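You operate a simulated robot arm through the tools that you are given. There is no shell and no other tool.

You are at the controls of a simulated two-armed robot. One attempt, no reset.

TASK
Dry both blue plates and stack the small one on the large.
Fine: use the teal towel and put it back. What is to be rubbed or washed off counts as gone when no trace of it is left.

The check looks at the end state, three seconds after you hand in, the way a careful person would. Anything else that was tipped, shoved, dropped, spilled or broken makes it a failure. Flat cloth is picked up by pressing the open fingertips on it (5 to 10 N) and closing them slowly along it; thin cloth reads only 2 to 8 mm in the jaws.

THE ROBOT
Two 7-joint arms with fingered hands on one trunk that stands fixed in place. Base frame: the origin is at the foot of the trunk, x ahead of it, y to its left, z up. Readings come in mm, rad, newtons and seconds.
The left shoulder is at [70, 157, 1314], the right one opposite. With the tool pointing down near the work surface each hand reaches from about 300 to 900 mm from the base axis, measured 20 degrees to its own side. Payload 5 kg a hand.
The TCP of each hand is the grasp point between the finger pads, 31 mm short of the fingertips. In the tool frame z runs along the fingers and y along their closing line. Largest opening 156 mm; the body of the gripper starts 88 mm behind the TCP. The gripper is a hand of 4 fingers: y runs from the thumb to the fingers, the wrist lies at [0, 0, -249] in the tool frame, and closing takes about 1.5 s.
Orientation is told as [roll, pitch, yaw] about the base's x, y, z axes, in that order, counted from this pose: with the fingers straight down and closing along the base's y, the tool's x points along the base's -x, its y along +y and its z along -z.

THE INTERFACE
- The arms move only by the tool apply_moves. It takes "left_series", "right_series" or both (then of equal length, played together; a hand with none holds still); each is a list of rows, each an object of numbers (a shift or turn left out is 0, a gripper value left out holds the last): "x", "y", "z": the shift along the base's x, y, z in mm; "wx", "wy", "wz": the turn, a rotation vector about the base's x, y, z in rad; "grip": the closure, from 0 (fully open) to 1 (shut). In form: [{"x": .., "y": .., "z": .., "wx": .., "wy": .., "wz": .., "grip": ..}, ...]. A call has 1 to 20 rows; each row shifts and turns the commanded pose from where the row before left it. Rows are played at 5 a second. More than 50 mm and 0.15 rad between two rows, or a gripper value outside its range, and nothing of the call is played. Where a pose cannot be reached the arm comes as near as it can. A force on the tool above 40 N (or 10 N above the force at the start of the call, whichever is more), or a blocked arm, ends the call early, and 0.2 s more pass. Each finger travels about 108 mm/s and halts on what it meets, pressing with about 30 N; the grip force reading is that of the motor and also rises with nothing between the fingers. The clock runs only during rows and for 0.2 s after the last one: add rows that do not move to give the fingers time. It gives the time, the measured TCP pose, the force on the tool (base axes), the opening and the grip force at its end, in the units of the frame above (readings bear some noise), with the torque about the TCP (base axes, N m) and any sound that the robot's microphone picked up.
- Cameras (640 x 400 px; columns grow to the right, rows downward): "scene" is now at [124, -45.2, 1537.9]; the picture's right is [-0.53, -0.84, -0.00], its down [-0.54, 0.34, -0.77] and it looks along [0.65, -0.41, -0.64] (base axes); focal length 312 px, centre (320, 200). "left" rides on the left gripper at [-72, 2, -111] in its tool frame; the picture's right is [-0.02, -1.00, 0.00], its down [0.84, -0.02, -0.54] and it looks along [0.54, -0.01, 0.84] (tool axes); focal length 234 px, centre (320, 200). "right" rides on the right gripper at [72, 2, -111] in its tool frame; the picture's right is [-0.02, 1.00, 0.00], its down [-0.84, -0.02, -0.54] and it looks along [-0.54, -0.01, 0.84] (tool axes); focal length 234 px, centre (320, 200). There is no depth. A picture from a camera that has moved, and an enlarged one, comes with that camera's place and axes in the base frame and with its lens.
- camera(camera): a new picture of that camera. No time passes.
- slide_trunk(by): slides the trunk up (or, below 0, down) by that many mm; the arms and the scene camera ride with it, the base frame stays. It gives what a move gives, with no picture.
- hand_shape(shape, hand): the hand has 4 fingers and takes this shape, open, in about a second: jaw (thumb against the fingers, like two jaws); tri (thumb and two fingers); tip (a fingertip pinch); poke (one finger out to press); point (the index stretched); flat (the hand flat); cup (the hand cupped); fist (a fist). The gripper value then closes the fingers along that shape, each until it touches; the sizes above hold for jaw. It gives what a move gives, with no picture.
- pan_tilt(pan, tilt): turns the head with the scene camera to pan (to the left, within 1.501 rad either way) and tilt (down, from -0.506 to 1.204), counted from straight ahead of the robot. It gives what a move gives.
- enlarge(camera, box): a new picture of the part [left, top, right, bottom] of that camera's present view, enlarged. No time passes.
- finish_job(): hands the job in; it is judged then, once.

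Nothing tells you positions but the pictures and the camera data. Unless the task says otherwise, let go and move clear before handing in.

The tools are called after "Emit:" as a command line: name --argument value ..., lists and objects as JSON in quotes. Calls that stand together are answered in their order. apply_moves: Moves the arms, as the interface text tells. Its arguments: {"type":"object","properties":{"left_series":{"type":"array","items":{"type":"object","properties":{"x":{"type":"number"},"y":{"type":"number"},"z":{"type":"number"},"wx":{"type":"number"},"wy":{"type":"number"},"wz":{"type":"number"},"grip":{"type":"number"}}}},"right_series":{"type":"array","items":{"type":"object","properties":{"x":{"type":"number"},"y":{"type":"number"},"z":{"type":"number"},"wx":{"type":"number"},"wy":{"type":"number"},"wz":{"type":"number"},"grip":{"type":"number"}}}}},"required":[]} The other tools are called the same way: slide_trunk (by) slides the trunk up or down; hand_shape (shape, hand) gives the hand a shape; pan_tilt (pan, tilt) turns the head that bears the scene camera; camera (camera) takes a picture; enlarge (camera, box) takes an enlarged picture of a part of a camera's view; finish_job () hands the job in.

At the start:

```text
clock: 0.0
left_eef_pos: [594.6, -40.3, 1226.8]
left_orientation: [0.0, 0.001, -0.002]
left_force: [-0.1, 0.5, 1.1]
left_moment: [-0.02, 0.0, 0.02]
left_opening: 155.8
left_finger_force: 0.0
left_shape: jaw
right_eef_pos: [371.4, -535.1, 1151.3]
right_orientation: [0.0, -0.001, -0.002]
right_force: [0.9, 0.2, -0.4]
right_moment: [-0.03, -0.03, 0.01]
right_opening: 156.0
right_finger_force: 0.2
right_shape: jaw
trunk travel left (down, up): [-700.0, 240.0]
head pan, tilt: [-0.564, 0.689]
```

scene: 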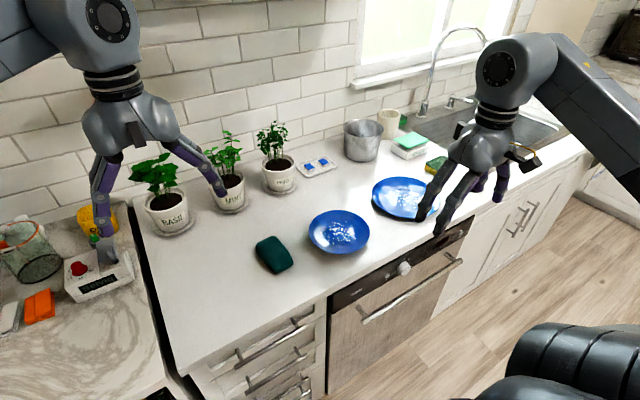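
right: 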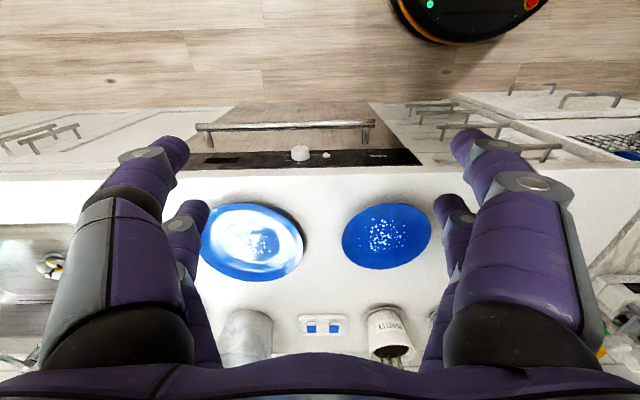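
left: 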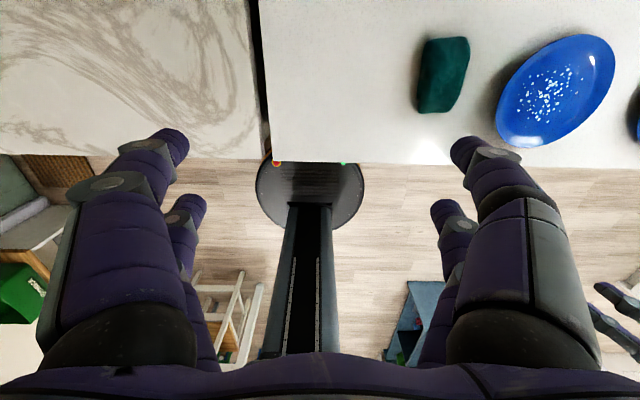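

I see a counter with two blue plates bearing water drops, a dark teal folded cloth, herb pots, a pan, sponges, and a sink. I'll take closer looks first to locate everything.

Emit:
enlarge --camera "scene" --box '[220, 150, 460, 300]'

Emit:
enlarge --camera "scene" --box '[120, 80, 560, 300]'

Emit:
enlarge --camera "right" --box '[180, 140, 460, 320]'

Emit:
enlarge --camera "left" --box '[380, 0, 640, 180]'

```text
2.67 times, centred on (340, 225) of scene
camera zoom: at [124.0, -45.2, 1537.9], right [-0.53, -0.84, 0.0], down [-0.54, 0.34, -0.77], along [0.65, -0.41, -0.64], focal length 832 px, centre (267, 133)
```

zoom: 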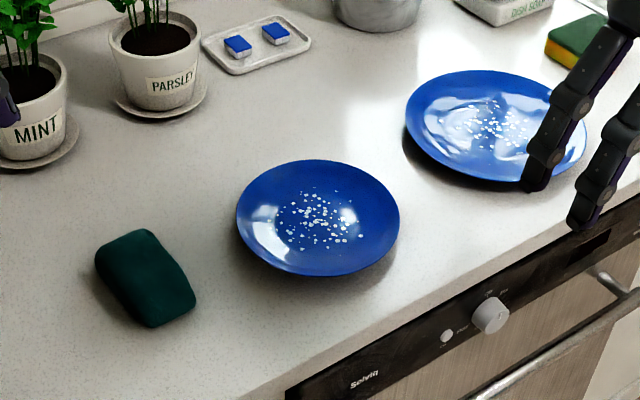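

```text
1.45 times, centred on (340, 190) of scene
camera zoom: at [124.0, -45.2, 1537.9], right [-0.53, -0.84, 0.0], down [-0.54, 0.34, -0.77], along [0.65, -0.41, -0.64], focal length 454 px, centre (291, 214)
```

zoom: 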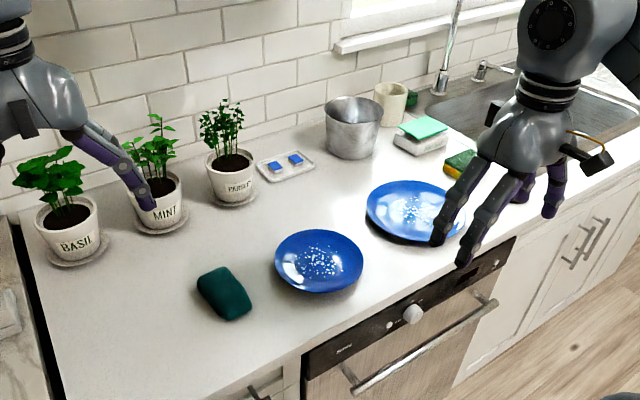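

```text
2.22 times, centred on (320, 230) of right
camera zoom: at [299.0, -532.9, 1262.2], right [0.02, 1.0, 0.0], down [0.84, -0.02, 0.54], along [0.54, -0.01, -0.84], focal length 520 px, centre (320, 133)
```

zoom: 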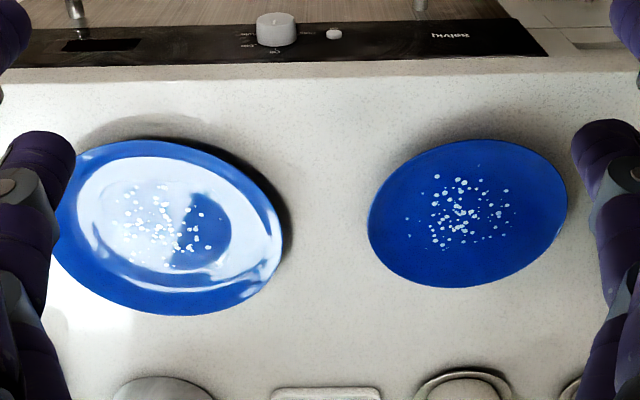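

```text
2.22 times, centred on (510, 90) of left
camera zoom: at [665.1, -39.7, 1336.3], right [0.02, -1.0, 0.0], down [-0.84, -0.02, 0.54], along [-0.54, -0.01, -0.84], focal length 520 px, centre (-102, 444)
```

zoom: 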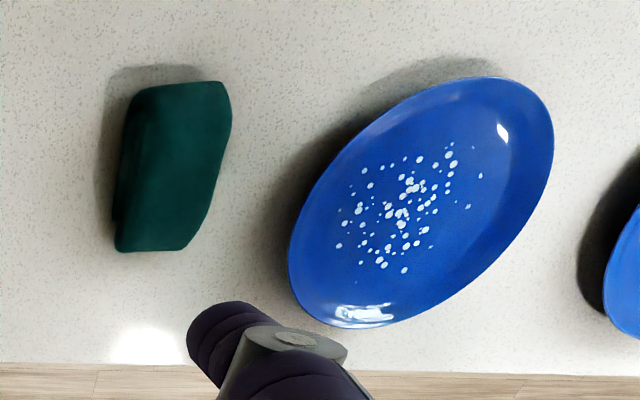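

I see the dark teal folded cloth near (635, -230), the small plate near (606, -414) and the large plate near (615, -672), with the counter about 900 high. I want closer views of the cloth, the plates' profile, and the light-green item by the dish soap.

Emit:
enlarge --camera "scene" --box '[240, 215, 310, 285]'

Emit:
enlarge --camera "scene" --box '[300, 200, 380, 260]'

Emit:
enlarge --camera "scene" --box '[360, 165, 450, 230]'

Emit:
enlarge --camera "scene" --box '[330, 90, 470, 180]'

```text
5.71 times, centred on (275, 250) of scene
camera zoom: at [124.0, -45.2, 1537.9], right [-0.53, -0.84, 0.0], down [-0.54, 0.34, -0.77], along [0.65, -0.41, -0.64], focal length 1782 px, centre (577, -86)
```

zoom: 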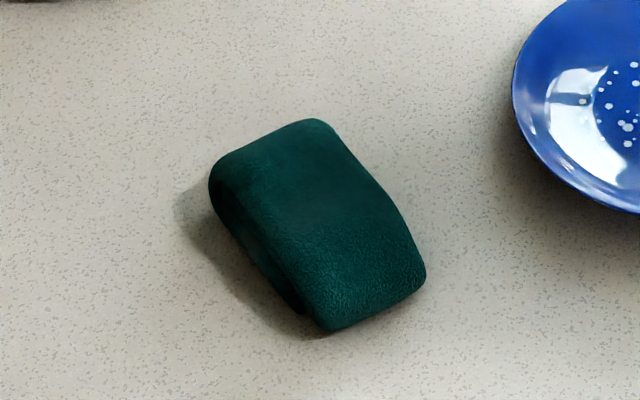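

```text
6.67 times, centred on (340, 230) of scene
camera zoom: at [124.0, -45.2, 1537.9], right [-0.53, -0.84, 0.0], down [-0.54, 0.34, -0.77], along [0.65, -0.41, -0.64], focal length 2079 px, centre (187, 0)
```

zoom: 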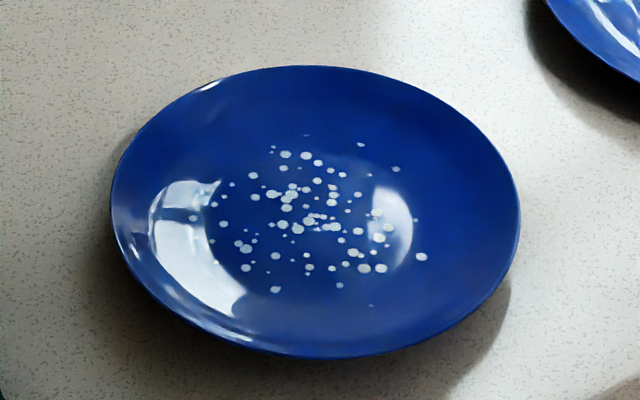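

```text
6.15 times, centred on (405, 198) of scene
camera zoom: at [124.0, -45.2, 1537.9], right [-0.53, -0.84, 0.0], down [-0.54, 0.34, -0.77], along [0.65, -0.41, -0.64], focal length 1919 px, centre (-203, 215)
```

zoom: 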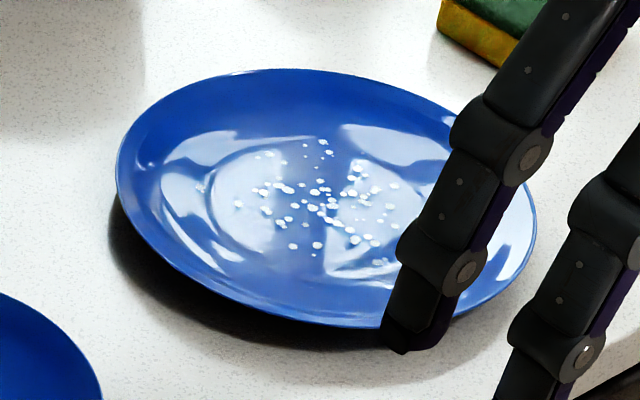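

```text
4.44 times, centred on (400, 135) of scene
camera zoom: at [124.0, -45.2, 1537.9], right [-0.53, -0.84, 0.0], down [-0.54, 0.34, -0.77], along [0.65, -0.41, -0.64], focal length 1386 px, centre (-36, 489)
```

zoom: 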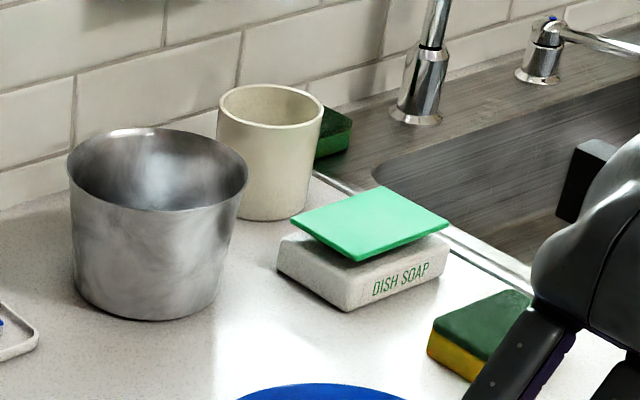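

The dark teal item is a folded towel about 110 × 55 mm, lying square to the axes near (636, -231). I'll move the left arm out of the way, and bring the right hand high above the towel.

Emit:
apply_moves --left_series '[{"y": 30}, {"y": 40}, {"y": 40}, {"y": 40}, {"y": 40}, {"y": 30}, {}, {}, {}, {}]' --right_series '[{}, {}, {"x": 25, "y": 30}, {"x": 27, "y": 35}, {"x": 30, "y": 35}, {"x": 30, "y": 35}, {"x": 30, "y": 35}, {"x": 30, "y": 35}, {"x": 30, "y": 35}, {"x": 30, "y": 35}]'

Emit:
camera --camera "scene"

Emit:
camera --camera "right"

```text
clock: 2.2
left_eef_pos: [597.1, 181.8, 1224.5]
left_orientation: [-0.001, 0.002, 0.001]
left_force: [0.6, 0.5, 0.3]
left_moment: [-0.02, -0.02, 0.0]
left_opening: 156.0
left_finger_force: 0.1
left_shape: jaw
right_eef_pos: [605.5, -256.7, 1149.9]
right_orientation: [-0.001, 0.0, -0.002]
right_force: [0.5, -0.7, -0.1]
right_moment: [0.0, 0.04, 0.01]
right_opening: 156.1
right_finger_force: 0.1
right_shape: jaw
trunk travel left (down, up): [-700.0, 240.0]
head pan, tilt: [-0.564, 0.689]
```

```text
taken
camera scene: at [125.9, -42.5, 1537.8], right [-0.53, -0.84, 0.0], down [-0.54, 0.34, -0.77], along [0.65, -0.41, -0.64], focal length 312 px, centre (320, 200)
```

scene: 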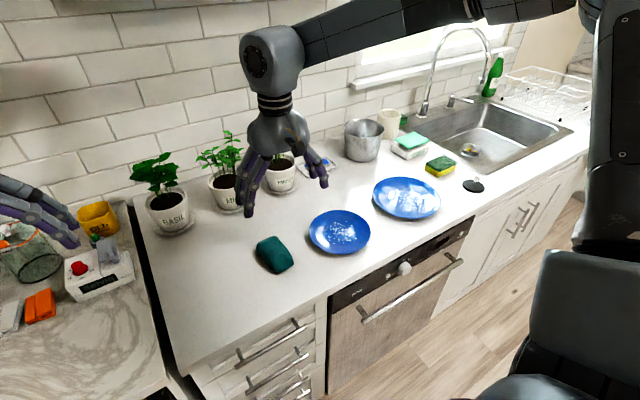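

```text
taken
camera right: at [533.2, -255.7, 1260.8], right [0.03, 1.0, 0.0], down [0.84, -0.02, 0.54], along [0.54, -0.01, -0.84], focal length 234 px, centre (320, 200)
```

right: 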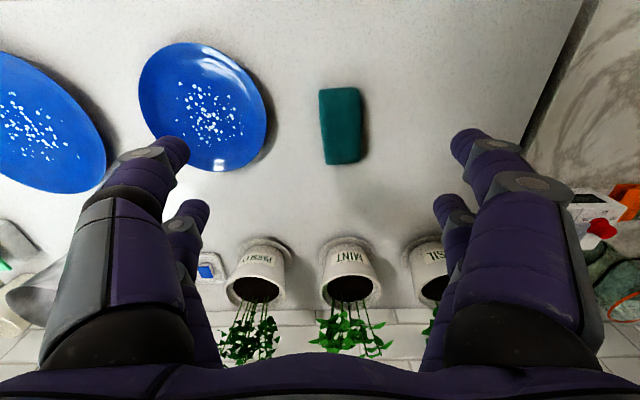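

The towel is well visible below the right hand. I'll enlarge it to measure its pose, and the plates too.

Emit:
enlarge --camera "right" --box '[290, 70, 390, 180]'

Emit:
enlarge --camera "right" --box '[120, 30, 280, 190]'

Emit:
enlarge --camera "scene" --box '[240, 170, 450, 290]'

```text
3.64 times, centred on (340, 125) of right
camera zoom: at [533.2, -255.7, 1260.8], right [0.03, 1.0, 0.0], down [0.84, -0.02, 0.54], along [0.54, -0.01, -0.84], focal length 852 px, centre (247, 473)
```

zoom: 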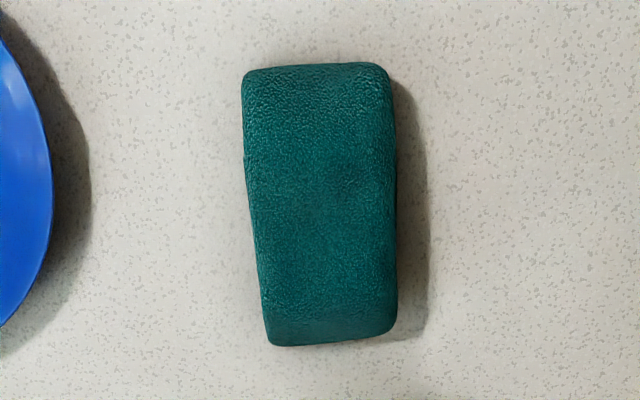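

```text
2.50 times, centred on (200, 110) of right
camera zoom: at [533.2, -255.7, 1260.8], right [0.03, 1.0, 0.0], down [0.84, -0.02, 0.54], along [0.54, -0.01, -0.84], focal length 585 px, centre (620, 425)
```

zoom: 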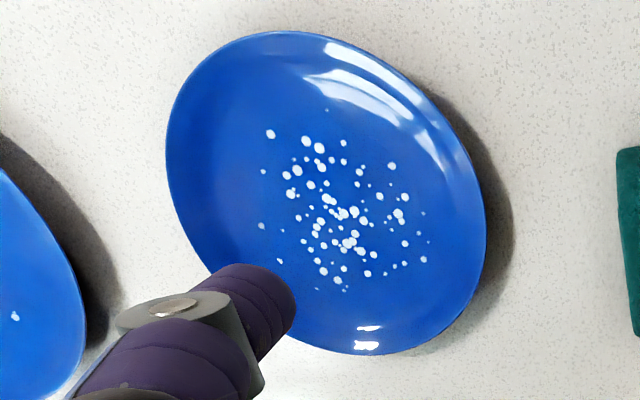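

```text
3.05 times, centred on (345, 230) of scene
camera zoom: at [125.9, -42.5, 1537.8], right [-0.53, -0.84, 0.0], down [-0.54, 0.34, -0.77], along [0.65, -0.41, -0.64], focal length 950 px, centre (244, 109)
```

zoom: 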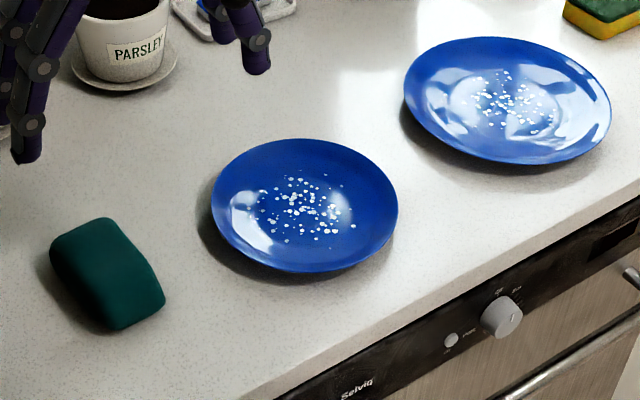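

The towel spans about x 577–682, y -256 to -199. I'll center the right hand over it, partly close the fingers to about 90 mm to clear the small plate, and look again.

Emit:
apply_moves --right_series '[{"x": 12, "y": 14, "z": -20, "grip": 0.42}, {"x": 12, "y": 14, "z": -30}, {"z": -30}, {"z": -20}, {}, {}]'

Emit:
camera --camera "right"

Emit:
enlarge --camera "scene" --box '[200, 120, 380, 290]'

```text
clock: 3.6
left_eef_pos: [595.3, 179.9, 1225.3]
left_orientation: [0.0, 0.0, 0.0]
left_force: [-0.4, 0.0, -0.1]
left_moment: [0.04, -0.01, 0.01]
left_opening: 155.9
left_finger_force: 0.1
left_shape: jaw
right_eef_pos: [626.5, -232.2, 1050.6]
right_orientation: [-0.001, 0.0, -0.001]
right_force: [-0.5, -0.6, 0.2]
right_moment: [0.0, -0.02, -0.02]
right_opening: 90.6
right_finger_force: 0.0
right_shape: jaw
trunk travel left (down, up): [-700.0, 240.0]
head pan, tilt: [-0.564, 0.689]
```

```text
taken
camera right: at [554.5, -230.0, 1162.2], right [0.02, 1.0, 0.0], down [0.84, -0.02, 0.54], along [0.54, -0.01, -0.84], focal length 234 px, centre (320, 200)
```

right: 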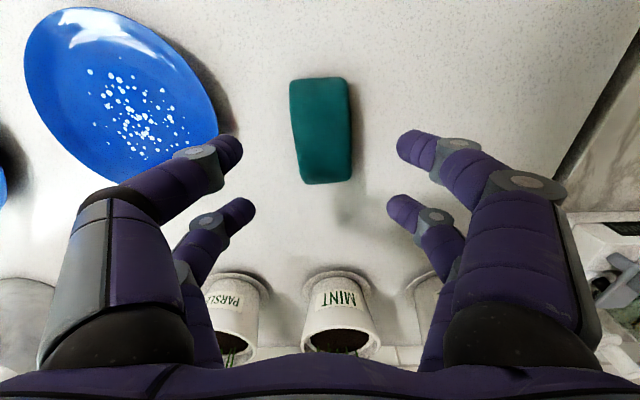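

```text
2.35 times, centred on (290, 205) of scene
camera zoom: at [123.5, -45.8, 1538.0], right [-0.53, -0.84, 0.0], down [-0.54, 0.34, -0.77], along [0.65, -0.41, -0.64], focal length 734 px, centre (391, 188)
```

zoom: 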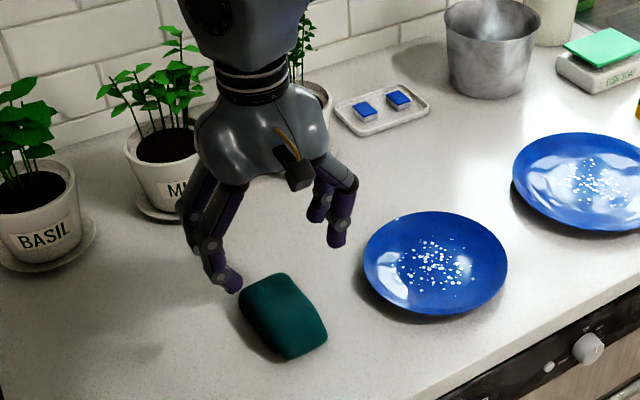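

The fingers straddle the towel line nicely. I'll go down partway and look again to judge the heights.

Emit:
apply_moves --right_series '[{"y": 3, "z": -25}, {"z": -25}, {"z": -25}, {}, {}]'

Emit:
camera --camera "right"

Emit:
enlarge --camera "scene" --box '[220, 180, 340, 290]'

```text
clock: 4.8
left_eef_pos: [596.0, 180.4, 1225.7]
left_orientation: [0.0, 0.001, 0.0]
left_force: [0.4, -1.0, -0.6]
left_moment: [-0.01, -0.01, 0.02]
left_opening: 155.9
left_finger_force: 0.0
left_shape: jaw
right_eef_pos: [627.5, -228.7, 975.6]
right_orientation: [-0.001, 0.0, 0.0]
right_force: [-0.8, 0.2, 0.1]
right_moment: [0.01, 0.0, 0.0]
right_opening: 90.6
right_finger_force: 0.2
right_shape: jaw
trunk travel left (down, up): [-700.0, 240.0]
head pan, tilt: [-0.564, 0.689]
```

```text
taken
camera right: at [554.7, -227.3, 1087.1], right [0.02, 1.0, 0.0], down [0.84, -0.02, 0.54], along [0.54, -0.01, -0.84], focal length 234 px, centre (320, 200)
```

right: 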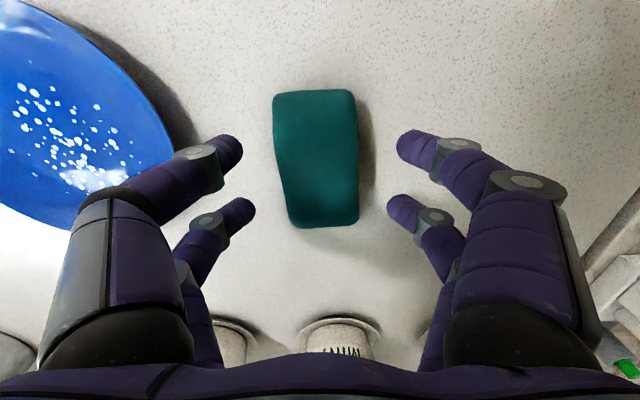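

```text
3.64 times, centred on (280, 235) of scene
camera zoom: at [123.9, -45.0, 1537.9], right [-0.53, -0.84, 0.0], down [-0.54, 0.34, -0.77], along [0.65, -0.41, -0.64], focal length 1134 px, centre (466, 73)
```

zoom: 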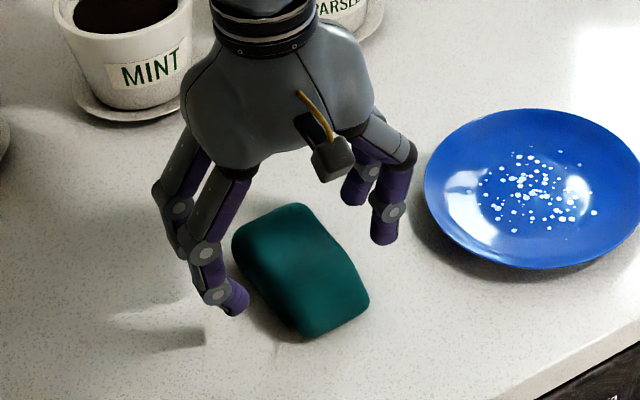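

Towel top is about z 930, and I'm centered on it. I'll descend further in small steps to find the counter with the fingertips.

Emit:
apply_moves --right_series '[{"z": -10}, {"z": -10}, {"z": -8}, {}, {}]'

Emit:
camera --camera "right"

Emit:
enlarge --camera "scene" --box '[220, 180, 340, 290]'

```text
clock: 6.0
left_eef_pos: [595.5, 179.3, 1224.8]
left_orientation: [0.0, 0.0, -0.001]
left_force: [-0.3, -0.1, -0.4]
left_moment: [-0.01, 0.02, 0.0]
left_opening: 155.8
left_finger_force: 0.0
left_shape: jaw
right_eef_pos: [626.6, -228.2, 949.5]
right_orientation: [0.0, 0.001, 0.001]
right_force: [0.1, -0.6, 0.0]
right_moment: [-0.01, 0.0, 0.01]
right_opening: 90.5
right_finger_force: 0.1
right_shape: jaw
trunk travel left (down, up): [-700.0, 240.0]
head pan, tilt: [-0.564, 0.689]
```

```text
taken
camera right: at [555.2, -226.9, 1059.3], right [0.02, 1.0, 0.0], down [0.84, -0.02, 0.54], along [0.54, -0.01, -0.84], focal length 234 px, centre (320, 200)
```

right: 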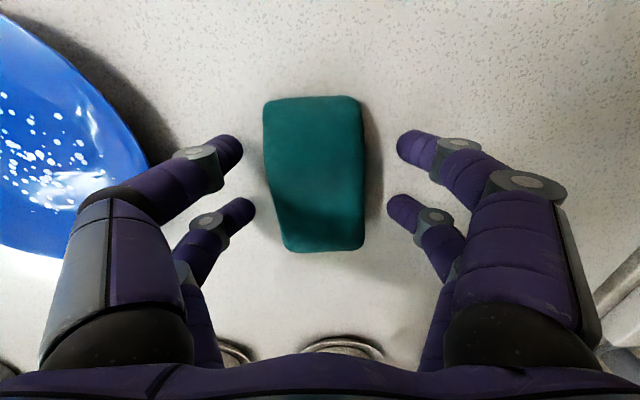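

```text
3.64 times, centred on (280, 235) of scene
camera zoom: at [124.1, -44.9, 1537.9], right [-0.53, -0.84, 0.0], down [-0.54, 0.34, -0.77], along [0.65, -0.41, -0.64], focal length 1134 px, centre (466, 73)
```

zoom: 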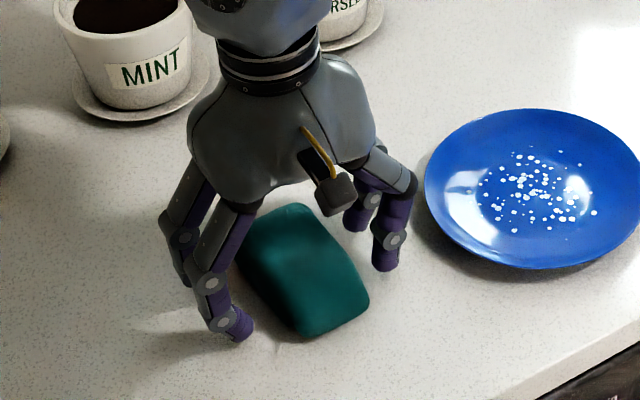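

Still clear of everything. I'll descend further in smaller steps to find the counter.

Emit:
apply_moves --right_series '[{"z": -4}, {"z": -4}, {"z": -3}, {}]'

Emit:
apply_moves --right_series '[{"z": -2}, {"z": -2}, {}]'

```text
clock: 7.0
left_eef_pos: [592.2, 181.2, 1227.6]
left_orientation: [0.0, -0.002, 0.0]
left_force: [-0.1, -0.3, 0.1]
left_moment: [0.02, -0.01, 0.01]
left_opening: 155.8
left_finger_force: 0.0
left_shape: jaw
right_eef_pos: [627.4, -226.3, 942.0]
right_orientation: [0.002, -0.007, 0.0]
right_force: [1.5, -1.7, 28.6]
right_moment: [0.52, -0.1, 0.08]
right_opening: 90.0
right_finger_force: 0.0
right_shape: jaw
trunk travel left (down, up): [-700.0, 240.0]
head pan, tilt: [-0.564, 0.689]
```

```text
clock: 7.4
left_eef_pos: [593.1, 180.1, 1227.3]
left_orientation: [0.0, -0.001, -0.002]
left_force: [0.7, -0.3, 0.0]
left_moment: [-0.01, 0.03, 0.0]
left_opening: 156.0
left_finger_force: 0.0
left_shape: jaw
right_eef_pos: [629.7, -226.7, 941.8]
right_orientation: [0.004, -0.012, -0.002]
right_force: [-7.2, -1.7, 21.5]
right_moment: [0.3, 0.3, 0.12]
right_opening: 90.0
right_finger_force: 0.0
right_shape: jaw
trunk travel left (down, up): [-700.0, 240.0]
head pan, tilt: [-0.564, 0.689]
stopped in row 2 (right hand): the force on the tool passed its limit at 42 N (the readings are from after the stop); the commanded pose is now the measured one
```

The fingertips touched the counter at TCP z ≈ 942, so the counter is near 911. I'll rise 6 mm and close on the towel slowly.

Emit:
apply_moves --right_series '[{"x": -2, "z": 3}, {"z": 3}, {"grip": 0.5}, {"grip": 0.56}, {"grip": 0.6}, {"grip": 0.64}, {}, {}]'

Emit:
camera --camera "right"

Emit:
enlarge --camera "scene" --box '[220, 180, 340, 290]'

```text
clock: 9.2
left_eef_pos: [595.9, 178.9, 1224.7]
left_orientation: [0.0, 0.0, -0.001]
left_force: [-0.3, -0.2, -0.9]
left_moment: [-0.01, -0.02, -0.01]
left_opening: 155.8
left_finger_force: 0.0
left_shape: jaw
right_eef_pos: [626.6, -228.4, 943.6]
right_orientation: [0.003, -0.004, 0.0]
right_force: [-0.2, 0.1, -0.2]
right_moment: [-0.01, 0.03, -0.01]
right_opening: 57.4
right_finger_force: 0.2
right_shape: jaw
trunk travel left (down, up): [-700.0, 240.0]
head pan, tilt: [-0.564, 0.689]
```

```text
taken
camera right: at [554.6, -226.3, 1054.9], right [0.02, 1.0, 0.0], down [0.84, -0.02, 0.55], along [0.55, -0.01, -0.84], focal length 234 px, centre (320, 200)
```

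right: 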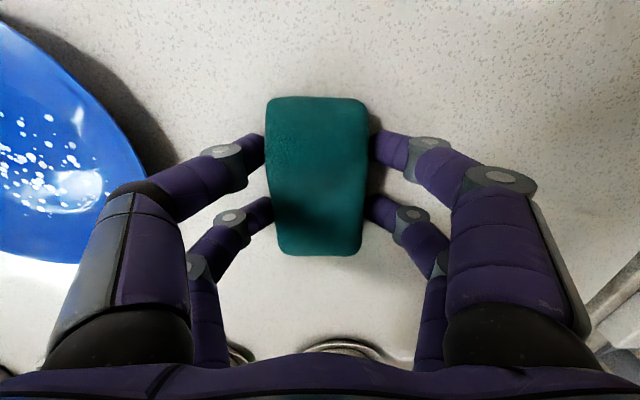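

```text
3.64 times, centred on (280, 235) of scene
camera zoom: at [124.0, -44.9, 1537.9], right [-0.53, -0.84, 0.0], down [-0.54, 0.34, -0.77], along [0.65, -0.41, -0.64], focal length 1134 px, centre (466, 73)
```

zoom: 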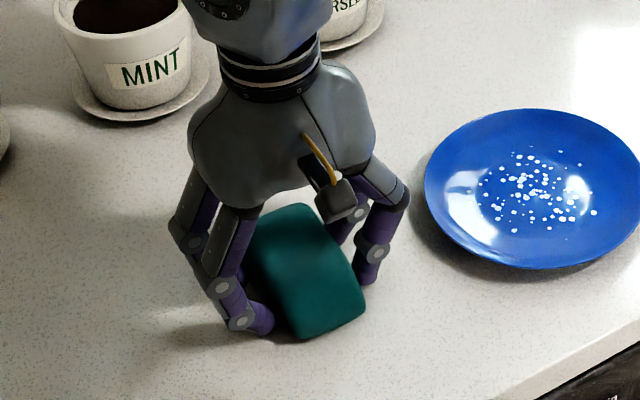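

The fingers are just at the towel's sides. I'll rise a bit more so the towel's base stays below the fingertips, then close firmly.

Emit:
apply_moves --right_series '[{"z": 3}, {"z": 2}, {"grip": 0.68}, {"grip": 0.72}, {"grip": 0.76}, {"grip": 0.8}, {}, {}, {}]'

Emit:
camera --camera "right"

Emit:
enlarge --camera "scene" --box '[220, 180, 340, 290]'

```text
clock: 11.2
left_eef_pos: [595.8, 179.9, 1226.1]
left_orientation: [0.001, 0.0, -0.002]
left_force: [0.8, -0.6, 0.2]
left_moment: [0.0, 0.01, 0.01]
left_opening: 156.0
left_finger_force: 0.0
left_shape: jaw
right_eef_pos: [627.3, -226.2, 949.1]
right_orientation: [0.002, -0.007, 0.0]
right_force: [0.8, 0.2, 0.2]
right_moment: [0.04, 0.03, 0.0]
right_opening: 51.4
right_finger_force: 30.0
right_shape: jaw
trunk travel left (down, up): [-700.0, 240.0]
head pan, tilt: [-0.564, 0.689]
```

```text
taken
camera right: at [554.8, -226.1, 1059.6], right [0.02, 1.0, 0.0], down [0.84, -0.02, 0.55], along [0.55, -0.01, -0.84], focal length 234 px, centre (320, 200)
```

right: 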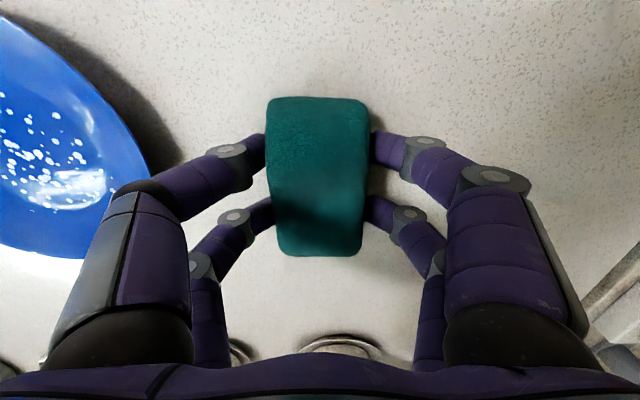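

```text
3.64 times, centred on (280, 235) of scene
camera zoom: at [124.1, -44.9, 1537.9], right [-0.53, -0.84, 0.0], down [-0.54, 0.34, -0.77], along [0.65, -0.41, -0.64], focal length 1134 px, centre (466, 73)
```

zoom: 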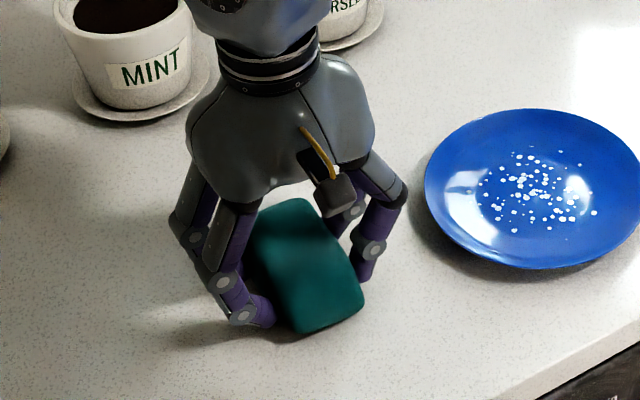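

The towel is gripped at 51 mm. I'll lift it straight up and check that it's held, also to see how far it protrudes below the fingertips.

Emit:
apply_moves --right_series '[{"z": 10}, {"z": 20}, {"z": 30}, {"z": 30}, {"z": 20}, {}]'

Emit:
camera --camera "right"

Emit:
enlarge --camera "scene" --box '[210, 140, 380, 280]'

Emit:
camera --camera "left"

```text
clock: 12.6
left_eef_pos: [596.7, 179.6, 1226.3]
left_orientation: [0.0, -0.001, 0.0]
left_force: [-0.7, 0.3, -0.5]
left_moment: [0.03, 0.03, 0.0]
left_opening: 156.0
left_finger_force: 0.1
left_shape: jaw
right_eef_pos: [627.3, -228.5, 1058.1]
right_orientation: [0.003, -0.004, 0.0]
right_force: [0.6, -0.1, -1.2]
right_moment: [0.03, 0.02, -0.01]
right_opening: 51.4
right_finger_force: 29.9
right_shape: jaw
trunk travel left (down, up): [-700.0, 240.0]
head pan, tilt: [-0.564, 0.689]
```

```text
taken
camera right: at [554.8, -227.2, 1169.7], right [0.02, 1.0, 0.0], down [0.84, -0.02, 0.55], along [0.55, -0.01, -0.84], focal length 234 px, centre (320, 200)
```

right: 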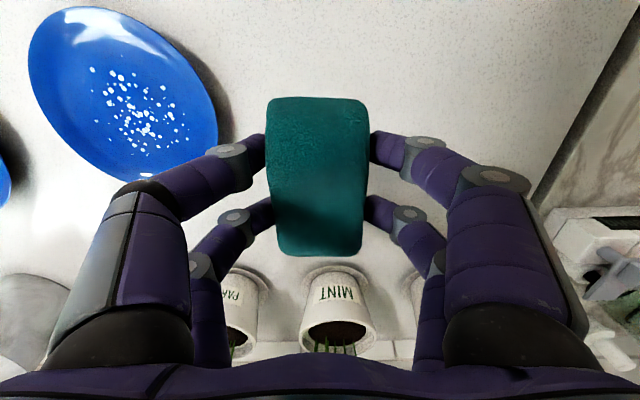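

```text
2.86 times, centred on (295, 210) of scene
camera zoom: at [124.5, -45.0, 1537.9], right [-0.53, -0.84, 0.0], down [-0.54, 0.34, -0.77], along [0.65, -0.41, -0.64], focal length 891 px, centre (391, 171)
```

zoom: 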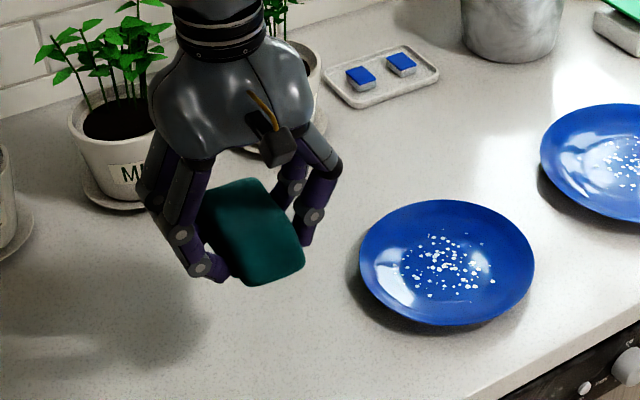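

```text
taken
camera left: at [666.1, 180.8, 1335.7], right [0.02, -1.0, 0.0], down [-0.84, -0.02, 0.55], along [-0.55, -0.01, -0.84], focal length 234 px, centre (320, 200)
```

left: 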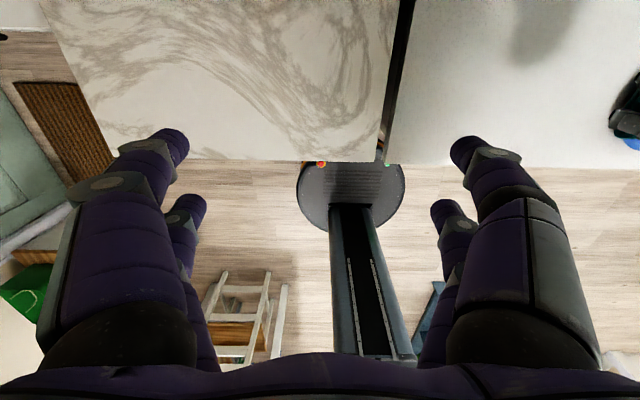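

The towel is held securely, its underside about 38 mm below the TCP. Next I'll carry it over the small plate (drops centered near (609, -417)) and lower toward it.

Emit:
apply_moves --right_series '[{"x": -2, "y": -25}, {"x": -4, "y": -40}, {"x": -4, "y": -40}, {"x": -4, "y": -40}, {"x": -4, "y": -30}, {"y": -13, "z": -10}, {"z": -25}, {"z": -25}, {"z": -15}, {}, {}]'

Emit:
camera --camera "right"

Emit:
enlarge --camera "scene" --box '[270, 160, 410, 270]'

```text
clock: 15.0
left_eef_pos: [594.7, 179.7, 1226.1]
left_orientation: [0.0, 0.0, 0.0]
left_force: [-0.1, 0.0, 0.7]
left_moment: [-0.02, -0.02, 0.03]
left_opening: 155.9
left_finger_force: 0.1
left_shape: jaw
right_eef_pos: [609.5, -414.7, 984.4]
right_orientation: [0.003, -0.005, 0.0]
right_force: [-0.8, -0.2, -0.2]
right_moment: [-0.01, 0.01, -0.01]
right_opening: 51.3
right_finger_force: 30.3
right_shape: jaw
trunk travel left (down, up): [-700.0, 240.0]
head pan, tilt: [-0.564, 0.689]
```

```text
taken
camera right: at [536.6, -414.6, 1094.8], right [0.02, 1.0, 0.0], down [0.84, -0.02, 0.55], along [0.55, -0.01, -0.84], focal length 234 px, centre (320, 200)
```

right: 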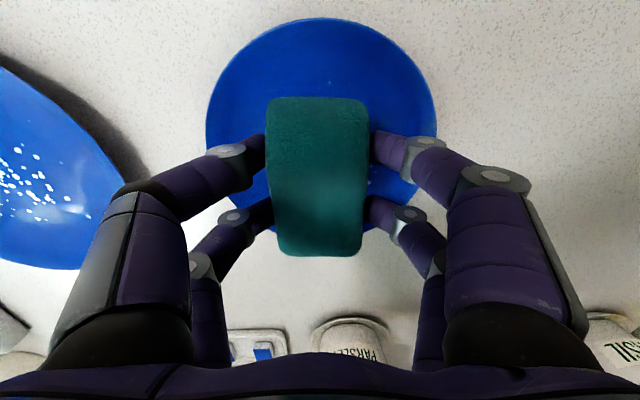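

```text
3.64 times, centred on (340, 215) of scene
camera zoom: at [124.1, -45.1, 1537.9], right [-0.53, -0.84, 0.0], down [-0.54, 0.34, -0.77], along [0.65, -0.41, -0.64], focal length 1134 px, centre (247, 146)
```

zoom: 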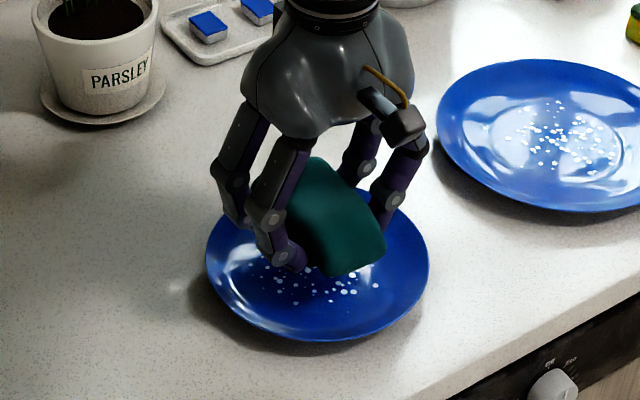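

The towel is centered over the small plate. I'll descend slowly until I feel light contact.

Emit:
apply_moves --right_series '[{"z": -5}, {"z": -5}, {"z": -4}, {"z": -3}, {}]'

Emit:
apply_moves --right_series '[{"z": -2}, {"z": -1}, {}]'

```text
clock: 16.2
left_eef_pos: [596.0, 179.5, 1225.8]
left_orientation: [0.001, 0.002, 0.0]
left_force: [-0.8, 0.4, -0.3]
left_moment: [0.02, 0.01, 0.02]
left_opening: 155.9
left_finger_force: 0.1
left_shape: jaw
right_eef_pos: [609.7, -415.8, 967.7]
right_orientation: [0.001, -0.006, 0.0]
right_force: [-0.2, 0.0, -0.6]
right_moment: [0.0, -0.02, 0.03]
right_opening: 50.9
right_finger_force: 30.2
right_shape: jaw
trunk travel left (down, up): [-700.0, 240.0]
head pan, tilt: [-0.564, 0.689]
```

```text
clock: 17.0
left_eef_pos: [595.1, 179.4, 1226.7]
left_orientation: [0.0, -0.001, 0.0]
left_force: [-0.3, 0.8, 0.0]
left_moment: [-0.03, 0.01, 0.0]
left_opening: 156.1
left_finger_force: 0.1
left_shape: jaw
right_eef_pos: [609.1, -414.9, 965.6]
right_orientation: [0.001, -0.007, 0.001]
right_force: [0.8, -0.1, 0.1]
right_moment: [0.02, 0.01, 0.03]
right_opening: 50.9
right_finger_force: 29.8
right_shape: jaw
trunk travel left (down, up): [-700.0, 240.0]
head pan, tilt: [-0.564, 0.689]
```

Emit:
apply_moves --right_series '[{"z": -2}, {"z": -1}, {}]'

Emit:
apply_moves --right_series '[{"z": -2}, {}]'

Emit:
apply_moves --right_series '[{"z": -1.5}, {}]'

```text
clock: 17.8
left_eef_pos: [595.4, 180.2, 1224.6]
left_orientation: [0.0, 0.001, 0.0]
left_force: [-0.5, -0.2, 0.6]
left_moment: [0.0, 0.03, -0.01]
left_opening: 155.8
left_finger_force: 0.0
left_shape: jaw
right_eef_pos: [609.8, -415.6, 962.0]
right_orientation: [0.003, -0.005, 0.0]
right_force: [-0.4, -0.5, -0.4]
right_moment: [-0.02, 0.04, -0.02]
right_opening: 51.0
right_finger_force: 30.4
right_shape: jaw
trunk travel left (down, up): [-700.0, 240.0]
head pan, tilt: [-0.564, 0.689]
```

```text
clock: 18.4
left_eef_pos: [596.2, 179.6, 1225.0]
left_orientation: [-0.002, 0.0, 0.002]
left_force: [0.8, 0.5, -0.7]
left_moment: [-0.06, -0.03, -0.01]
left_opening: 155.8
left_finger_force: 0.0
left_shape: jaw
right_eef_pos: [609.9, -416.1, 959.9]
right_orientation: [0.001, -0.008, -0.002]
right_force: [0.9, 0.1, 0.1]
right_moment: [-0.01, 0.0, 0.02]
right_opening: 51.3
right_finger_force: 30.4
right_shape: jaw
trunk travel left (down, up): [-700.0, 240.0]
head pan, tilt: [-0.564, 0.689]
```

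```text
clock: 19.0
left_eef_pos: [594.4, 180.3, 1225.1]
left_orientation: [0.001, 0.0, 0.0]
left_force: [-0.5, 0.7, -0.8]
left_moment: [0.02, 0.01, -0.02]
left_opening: 155.8
left_finger_force: 0.0
left_shape: jaw
right_eef_pos: [608.6, -414.8, 958.6]
right_orientation: [0.001, -0.006, -0.001]
right_force: [1.4, -0.3, -0.5]
right_moment: [-0.04, 0.0, -0.04]
right_opening: 51.2
right_finger_force: 30.1
right_shape: jaw
trunk travel left (down, up): [-700.0, 240.0]
head pan, tilt: [-0.564, 0.689]
```

Emit:
apply_moves --right_series '[{"z": -1.5}, {}]'

Emit:
apply_moves --right_series '[{"z": -1.5}, {}]'

Emit:
enlarge --camera "scene" --box '[280, 180, 390, 270]'

```text
clock: 19.6
left_eef_pos: [595.6, 180.0, 1225.4]
left_orientation: [0.0, 0.001, 0.0]
left_force: [-0.4, 0.3, -0.4]
left_moment: [-0.01, 0.01, 0.01]
left_opening: 156.0
left_finger_force: 0.1
left_shape: jaw
right_eef_pos: [609.5, -414.2, 955.9]
right_orientation: [0.001, -0.005, 0.002]
right_force: [0.5, 0.1, -0.7]
right_moment: [-0.04, -0.02, 0.0]
right_opening: 51.0
right_finger_force: 30.0
right_shape: jaw
trunk travel left (down, up): [-700.0, 240.0]
head pan, tilt: [-0.564, 0.689]
```

```text
clock: 20.2
left_eef_pos: [594.9, 179.4, 1224.9]
left_orientation: [0.001, -0.001, 0.0]
left_force: [-0.9, -0.2, -0.8]
left_moment: [0.0, 0.01, -0.03]
left_opening: 156.0
left_finger_force: 0.1
left_shape: jaw
right_eef_pos: [609.3, -414.6, 955.0]
right_orientation: [0.001, -0.007, -0.001]
right_force: [0.1, 0.0, -0.1]
right_moment: [0.04, 0.04, 0.01]
right_opening: 51.0
right_finger_force: 30.1
right_shape: jaw
trunk travel left (down, up): [-700.0, 240.0]
head pan, tilt: [-0.564, 0.689]
```

```text
4.44 times, centred on (335, 225) of scene
camera zoom: at [124.0, -45.0, 1537.9], right [-0.53, -0.84, 0.0], down [-0.54, 0.34, -0.77], along [0.65, -0.41, -0.64], focal length 1386 px, centre (253, 89)
```

zoom: 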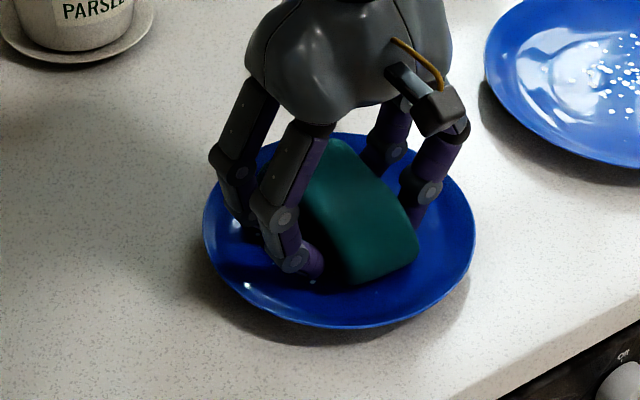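

Very near contact now; I'll continue in millimetre steps.

Emit:
apply_moves --right_series '[{"z": -1.5}, {}]'

Emit:
apply_moves --right_series '[{"z": -1.5}, {}]'

Emit:
apply_moves --right_series '[{"z": -1}, {}]'

```text
clock: 20.8
left_eef_pos: [595.0, 180.4, 1226.2]
left_orientation: [0.0, 0.0, -0.002]
left_force: [0.6, 0.0, 0.3]
left_moment: [0.01, 0.04, 0.02]
left_opening: 155.8
left_finger_force: 0.1
left_shape: jaw
right_eef_pos: [609.6, -416.0, 953.6]
right_orientation: [0.003, -0.006, 0.0]
right_force: [0.0, 0.0, 0.3]
right_moment: [0.0, 0.0, -0.02]
right_opening: 51.0
right_finger_force: 30.2
right_shape: jaw
trunk travel left (down, up): [-700.0, 240.0]
head pan, tilt: [-0.564, 0.689]
```

```text
clock: 21.4
left_eef_pos: [595.2, 178.7, 1226.3]
left_orientation: [0.0, 0.0, 0.0]
left_force: [0.8, 0.3, 0.0]
left_moment: [0.02, 0.0, 0.02]
left_opening: 155.9
left_finger_force: 0.0
left_shape: jaw
right_eef_pos: [609.7, -415.8, 952.0]
right_orientation: [0.002, -0.007, -0.001]
right_force: [0.4, 0.0, -0.1]
right_moment: [0.0, -0.05, -0.01]
right_opening: 51.3
right_finger_force: 30.0
right_shape: jaw
trunk travel left (down, up): [-700.0, 240.0]
head pan, tilt: [-0.564, 0.689]
```

```text
clock: 22.0
left_eef_pos: [594.6, 180.0, 1225.2]
left_orientation: [0.0, -0.001, -0.001]
left_force: [0.0, -0.1, 0.7]
left_moment: [0.0, 0.01, 0.0]
left_opening: 155.8
left_finger_force: 0.0
left_shape: jaw
right_eef_pos: [609.4, -415.9, 951.1]
right_orientation: [0.002, -0.005, 0.0]
right_force: [0.2, -0.4, -0.4]
right_moment: [-0.01, -0.02, -0.01]
right_opening: 51.0
right_finger_force: 30.0
right_shape: jaw
trunk travel left (down, up): [-700.0, 240.0]
head pan, tilt: [-0.564, 0.689]
```

Emit:
apply_moves --right_series '[{"z": -1}, {}]'

Emit:
apply_moves --right_series '[{"z": -1}, {}]'

Emit:
enlarge --camera "scene" --box '[290, 190, 380, 260]'

Emit:
camera --camera "right"

```text
clock: 22.6
left_eef_pos: [593.6, 179.6, 1226.0]
left_orientation: [0.0, 0.0, 0.0]
left_force: [0.4, -0.9, 0.8]
left_moment: [0.02, -0.01, -0.01]
left_opening: 156.3
left_finger_force: 0.1
left_shape: jaw
right_eef_pos: [609.5, -415.9, 950.2]
right_orientation: [0.002, -0.007, 0.001]
right_force: [0.4, -0.3, 0.9]
right_moment: [-0.02, 0.01, -0.03]
right_opening: 51.2
right_finger_force: 30.0
right_shape: jaw
trunk travel left (down, up): [-700.0, 240.0]
head pan, tilt: [-0.564, 0.689]
```

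```text
clock: 23.2
left_eef_pos: [595.0, 179.7, 1225.9]
left_orientation: [0.0, 0.0, -0.001]
left_force: [-0.1, -0.5, -1.2]
left_moment: [-0.02, -0.01, -0.01]
left_opening: 156.2
left_finger_force: 0.0
left_shape: jaw
right_eef_pos: [608.5, -414.8, 950.1]
right_orientation: [0.001, -0.007, 0.0]
right_force: [-0.2, -0.1, 5.5]
right_moment: [-0.08, -0.02, 0.0]
right_opening: 51.2
right_finger_force: 30.4
right_shape: jaw
trunk travel left (down, up): [-700.0, 240.0]
head pan, tilt: [-0.564, 0.689]
```

```text
5.71 times, centred on (335, 225) of scene
camera zoom: at [123.4, -44.6, 1538.1], right [-0.53, -0.84, 0.0], down [-0.54, 0.34, -0.77], along [0.65, -0.41, -0.64], focal length 1782 px, centre (234, 57)
```

zoom: 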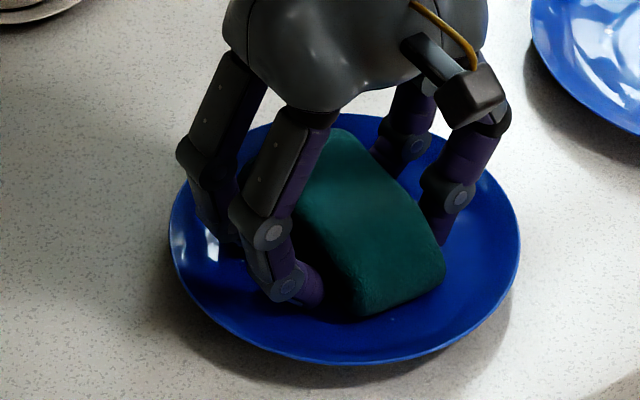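

```text
taken
camera right: at [536.6, -413.9, 1060.1], right [0.02, 1.0, 0.0], down [0.83, -0.02, 0.55], along [0.55, -0.01, -0.83], focal length 234 px, centre (320, 200)
```

right: 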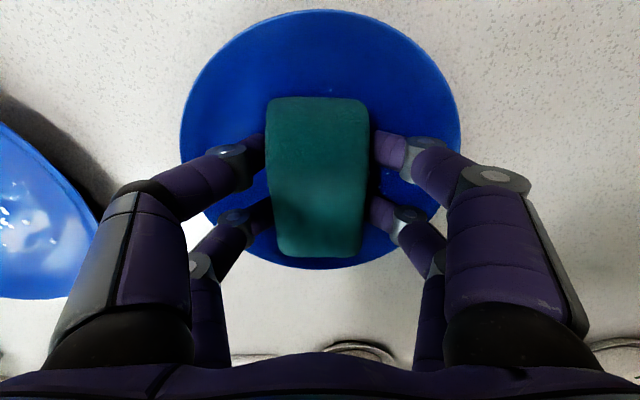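

Light contact at about 5 N. I'll make small gentle wiping strokes and watch the force and whether the plate stays put.

Emit:
apply_moves --right_series '[{"x": 6}, {"x": 6}, {"x": -6}, {"x": -6}, {"x": -6}, {"x": -6}, {"x": 6}, {"x": 6}, {}]'

Emit:
enlarge --camera "scene" --box '[290, 190, 380, 260]'

```text
clock: 25.2
left_eef_pos: [593.9, 180.8, 1225.2]
left_orientation: [0.001, -0.003, 0.0]
left_force: [-0.6, 0.0, 0.1]
left_moment: [-0.01, -0.05, -0.02]
left_opening: 155.9
left_finger_force: 0.1
left_shape: jaw
right_eef_pos: [608.1, -413.9, 950.7]
right_orientation: [0.001, -0.006, 0.0]
right_force: [-3.5, 0.0, 9.2]
right_moment: [-0.04, 0.07, 0.0]
right_opening: 51.5
right_finger_force: 30.0
right_shape: jaw
trunk travel left (down, up): [-700.0, 240.0]
head pan, tilt: [-0.564, 0.689]
```

```text
5.71 times, centred on (335, 225) of scene
camera zoom: at [121.9, -44.3, 1538.1], right [-0.54, -0.84, 0.0], down [-0.54, 0.34, -0.77], along [0.65, -0.41, -0.63], focal length 1782 px, centre (234, 57)
```

zoom: 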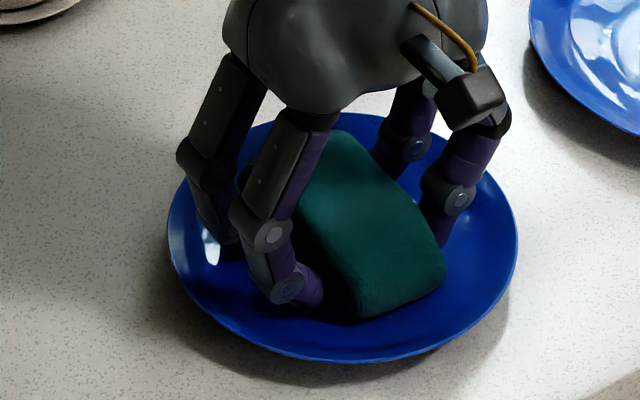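

Friction is low and the plate stays in place. Now strokes in y and small diagonals, then I'll lift and inspect.

Emit:
apply_moves --right_series '[{"y": 6}, {"y": 6}, {"y": 6}, {"y": -6}, {"y": -6}, {"y": -6}, {"y": -6}, {"y": -6}, {"y": -6}, {"y": 6}, {"y": 6}, {"y": 6}, {}]'

Emit:
apply_moves --right_series '[{"z": 8}, {"z": 20}, {"z": 30}, {"z": 30}, {"z": 30}, {}]'

Emit:
enlarge --camera "scene" --box '[290, 190, 380, 260]'

Emit:
camera --camera "right"

```text
clock: 28.0
left_eef_pos: [594.9, 180.5, 1225.8]
left_orientation: [0.0, 0.001, 0.001]
left_force: [-0.3, -0.6, -0.5]
left_moment: [0.03, 0.0, 0.03]
left_opening: 155.8
left_finger_force: 0.2
left_shape: jaw
right_eef_pos: [609.2, -415.2, 947.6]
right_orientation: [0.002, -0.006, -0.003]
right_force: [0.7, -1.5, 6.4]
right_moment: [-0.08, 0.04, -0.03]
right_opening: 51.5
right_finger_force: 30.4
right_shape: jaw
trunk travel left (down, up): [-700.0, 240.0]
head pan, tilt: [-0.564, 0.689]
```

```text
clock: 29.4
left_eef_pos: [596.0, 180.1, 1224.6]
left_orientation: [0.0, -0.001, 0.0]
left_force: [1.3, 0.1, -0.2]
left_moment: [-0.02, 0.0, 0.01]
left_opening: 156.0
left_finger_force: 0.1
left_shape: jaw
right_eef_pos: [608.5, -415.3, 1067.6]
right_orientation: [0.002, -0.005, 0.001]
right_force: [-0.2, 0.3, 0.3]
right_moment: [-0.01, 0.02, 0.01]
right_opening: 51.3
right_finger_force: 30.3
right_shape: jaw
trunk travel left (down, up): [-700.0, 240.0]
head pan, tilt: [-0.564, 0.689]
```

```text
5.71 times, centred on (335, 225) of scene
camera zoom: at [124.6, -45.2, 1537.9], right [-0.53, -0.84, 0.0], down [-0.54, 0.34, -0.77], along [0.65, -0.41, -0.64], focal length 1782 px, centre (234, 57)
```

zoom: 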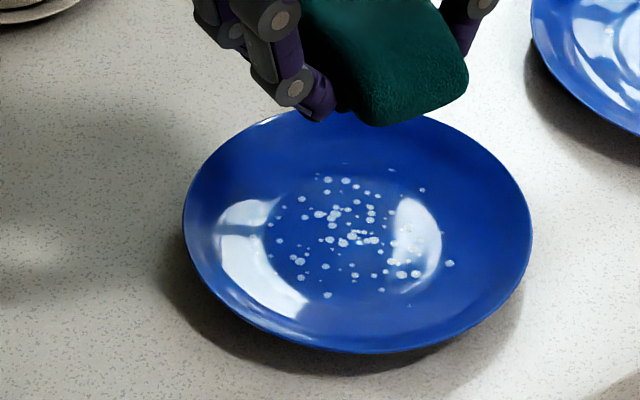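

```text
taken
camera right: at [536.4, -414.6, 1177.5], right [0.02, 1.0, 0.0], down [0.84, -0.02, 0.55], along [0.55, -0.01, -0.84], focal length 234 px, centre (320, 200)
```

right: 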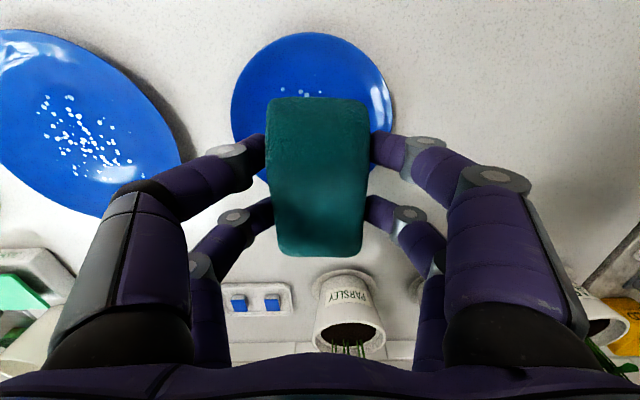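

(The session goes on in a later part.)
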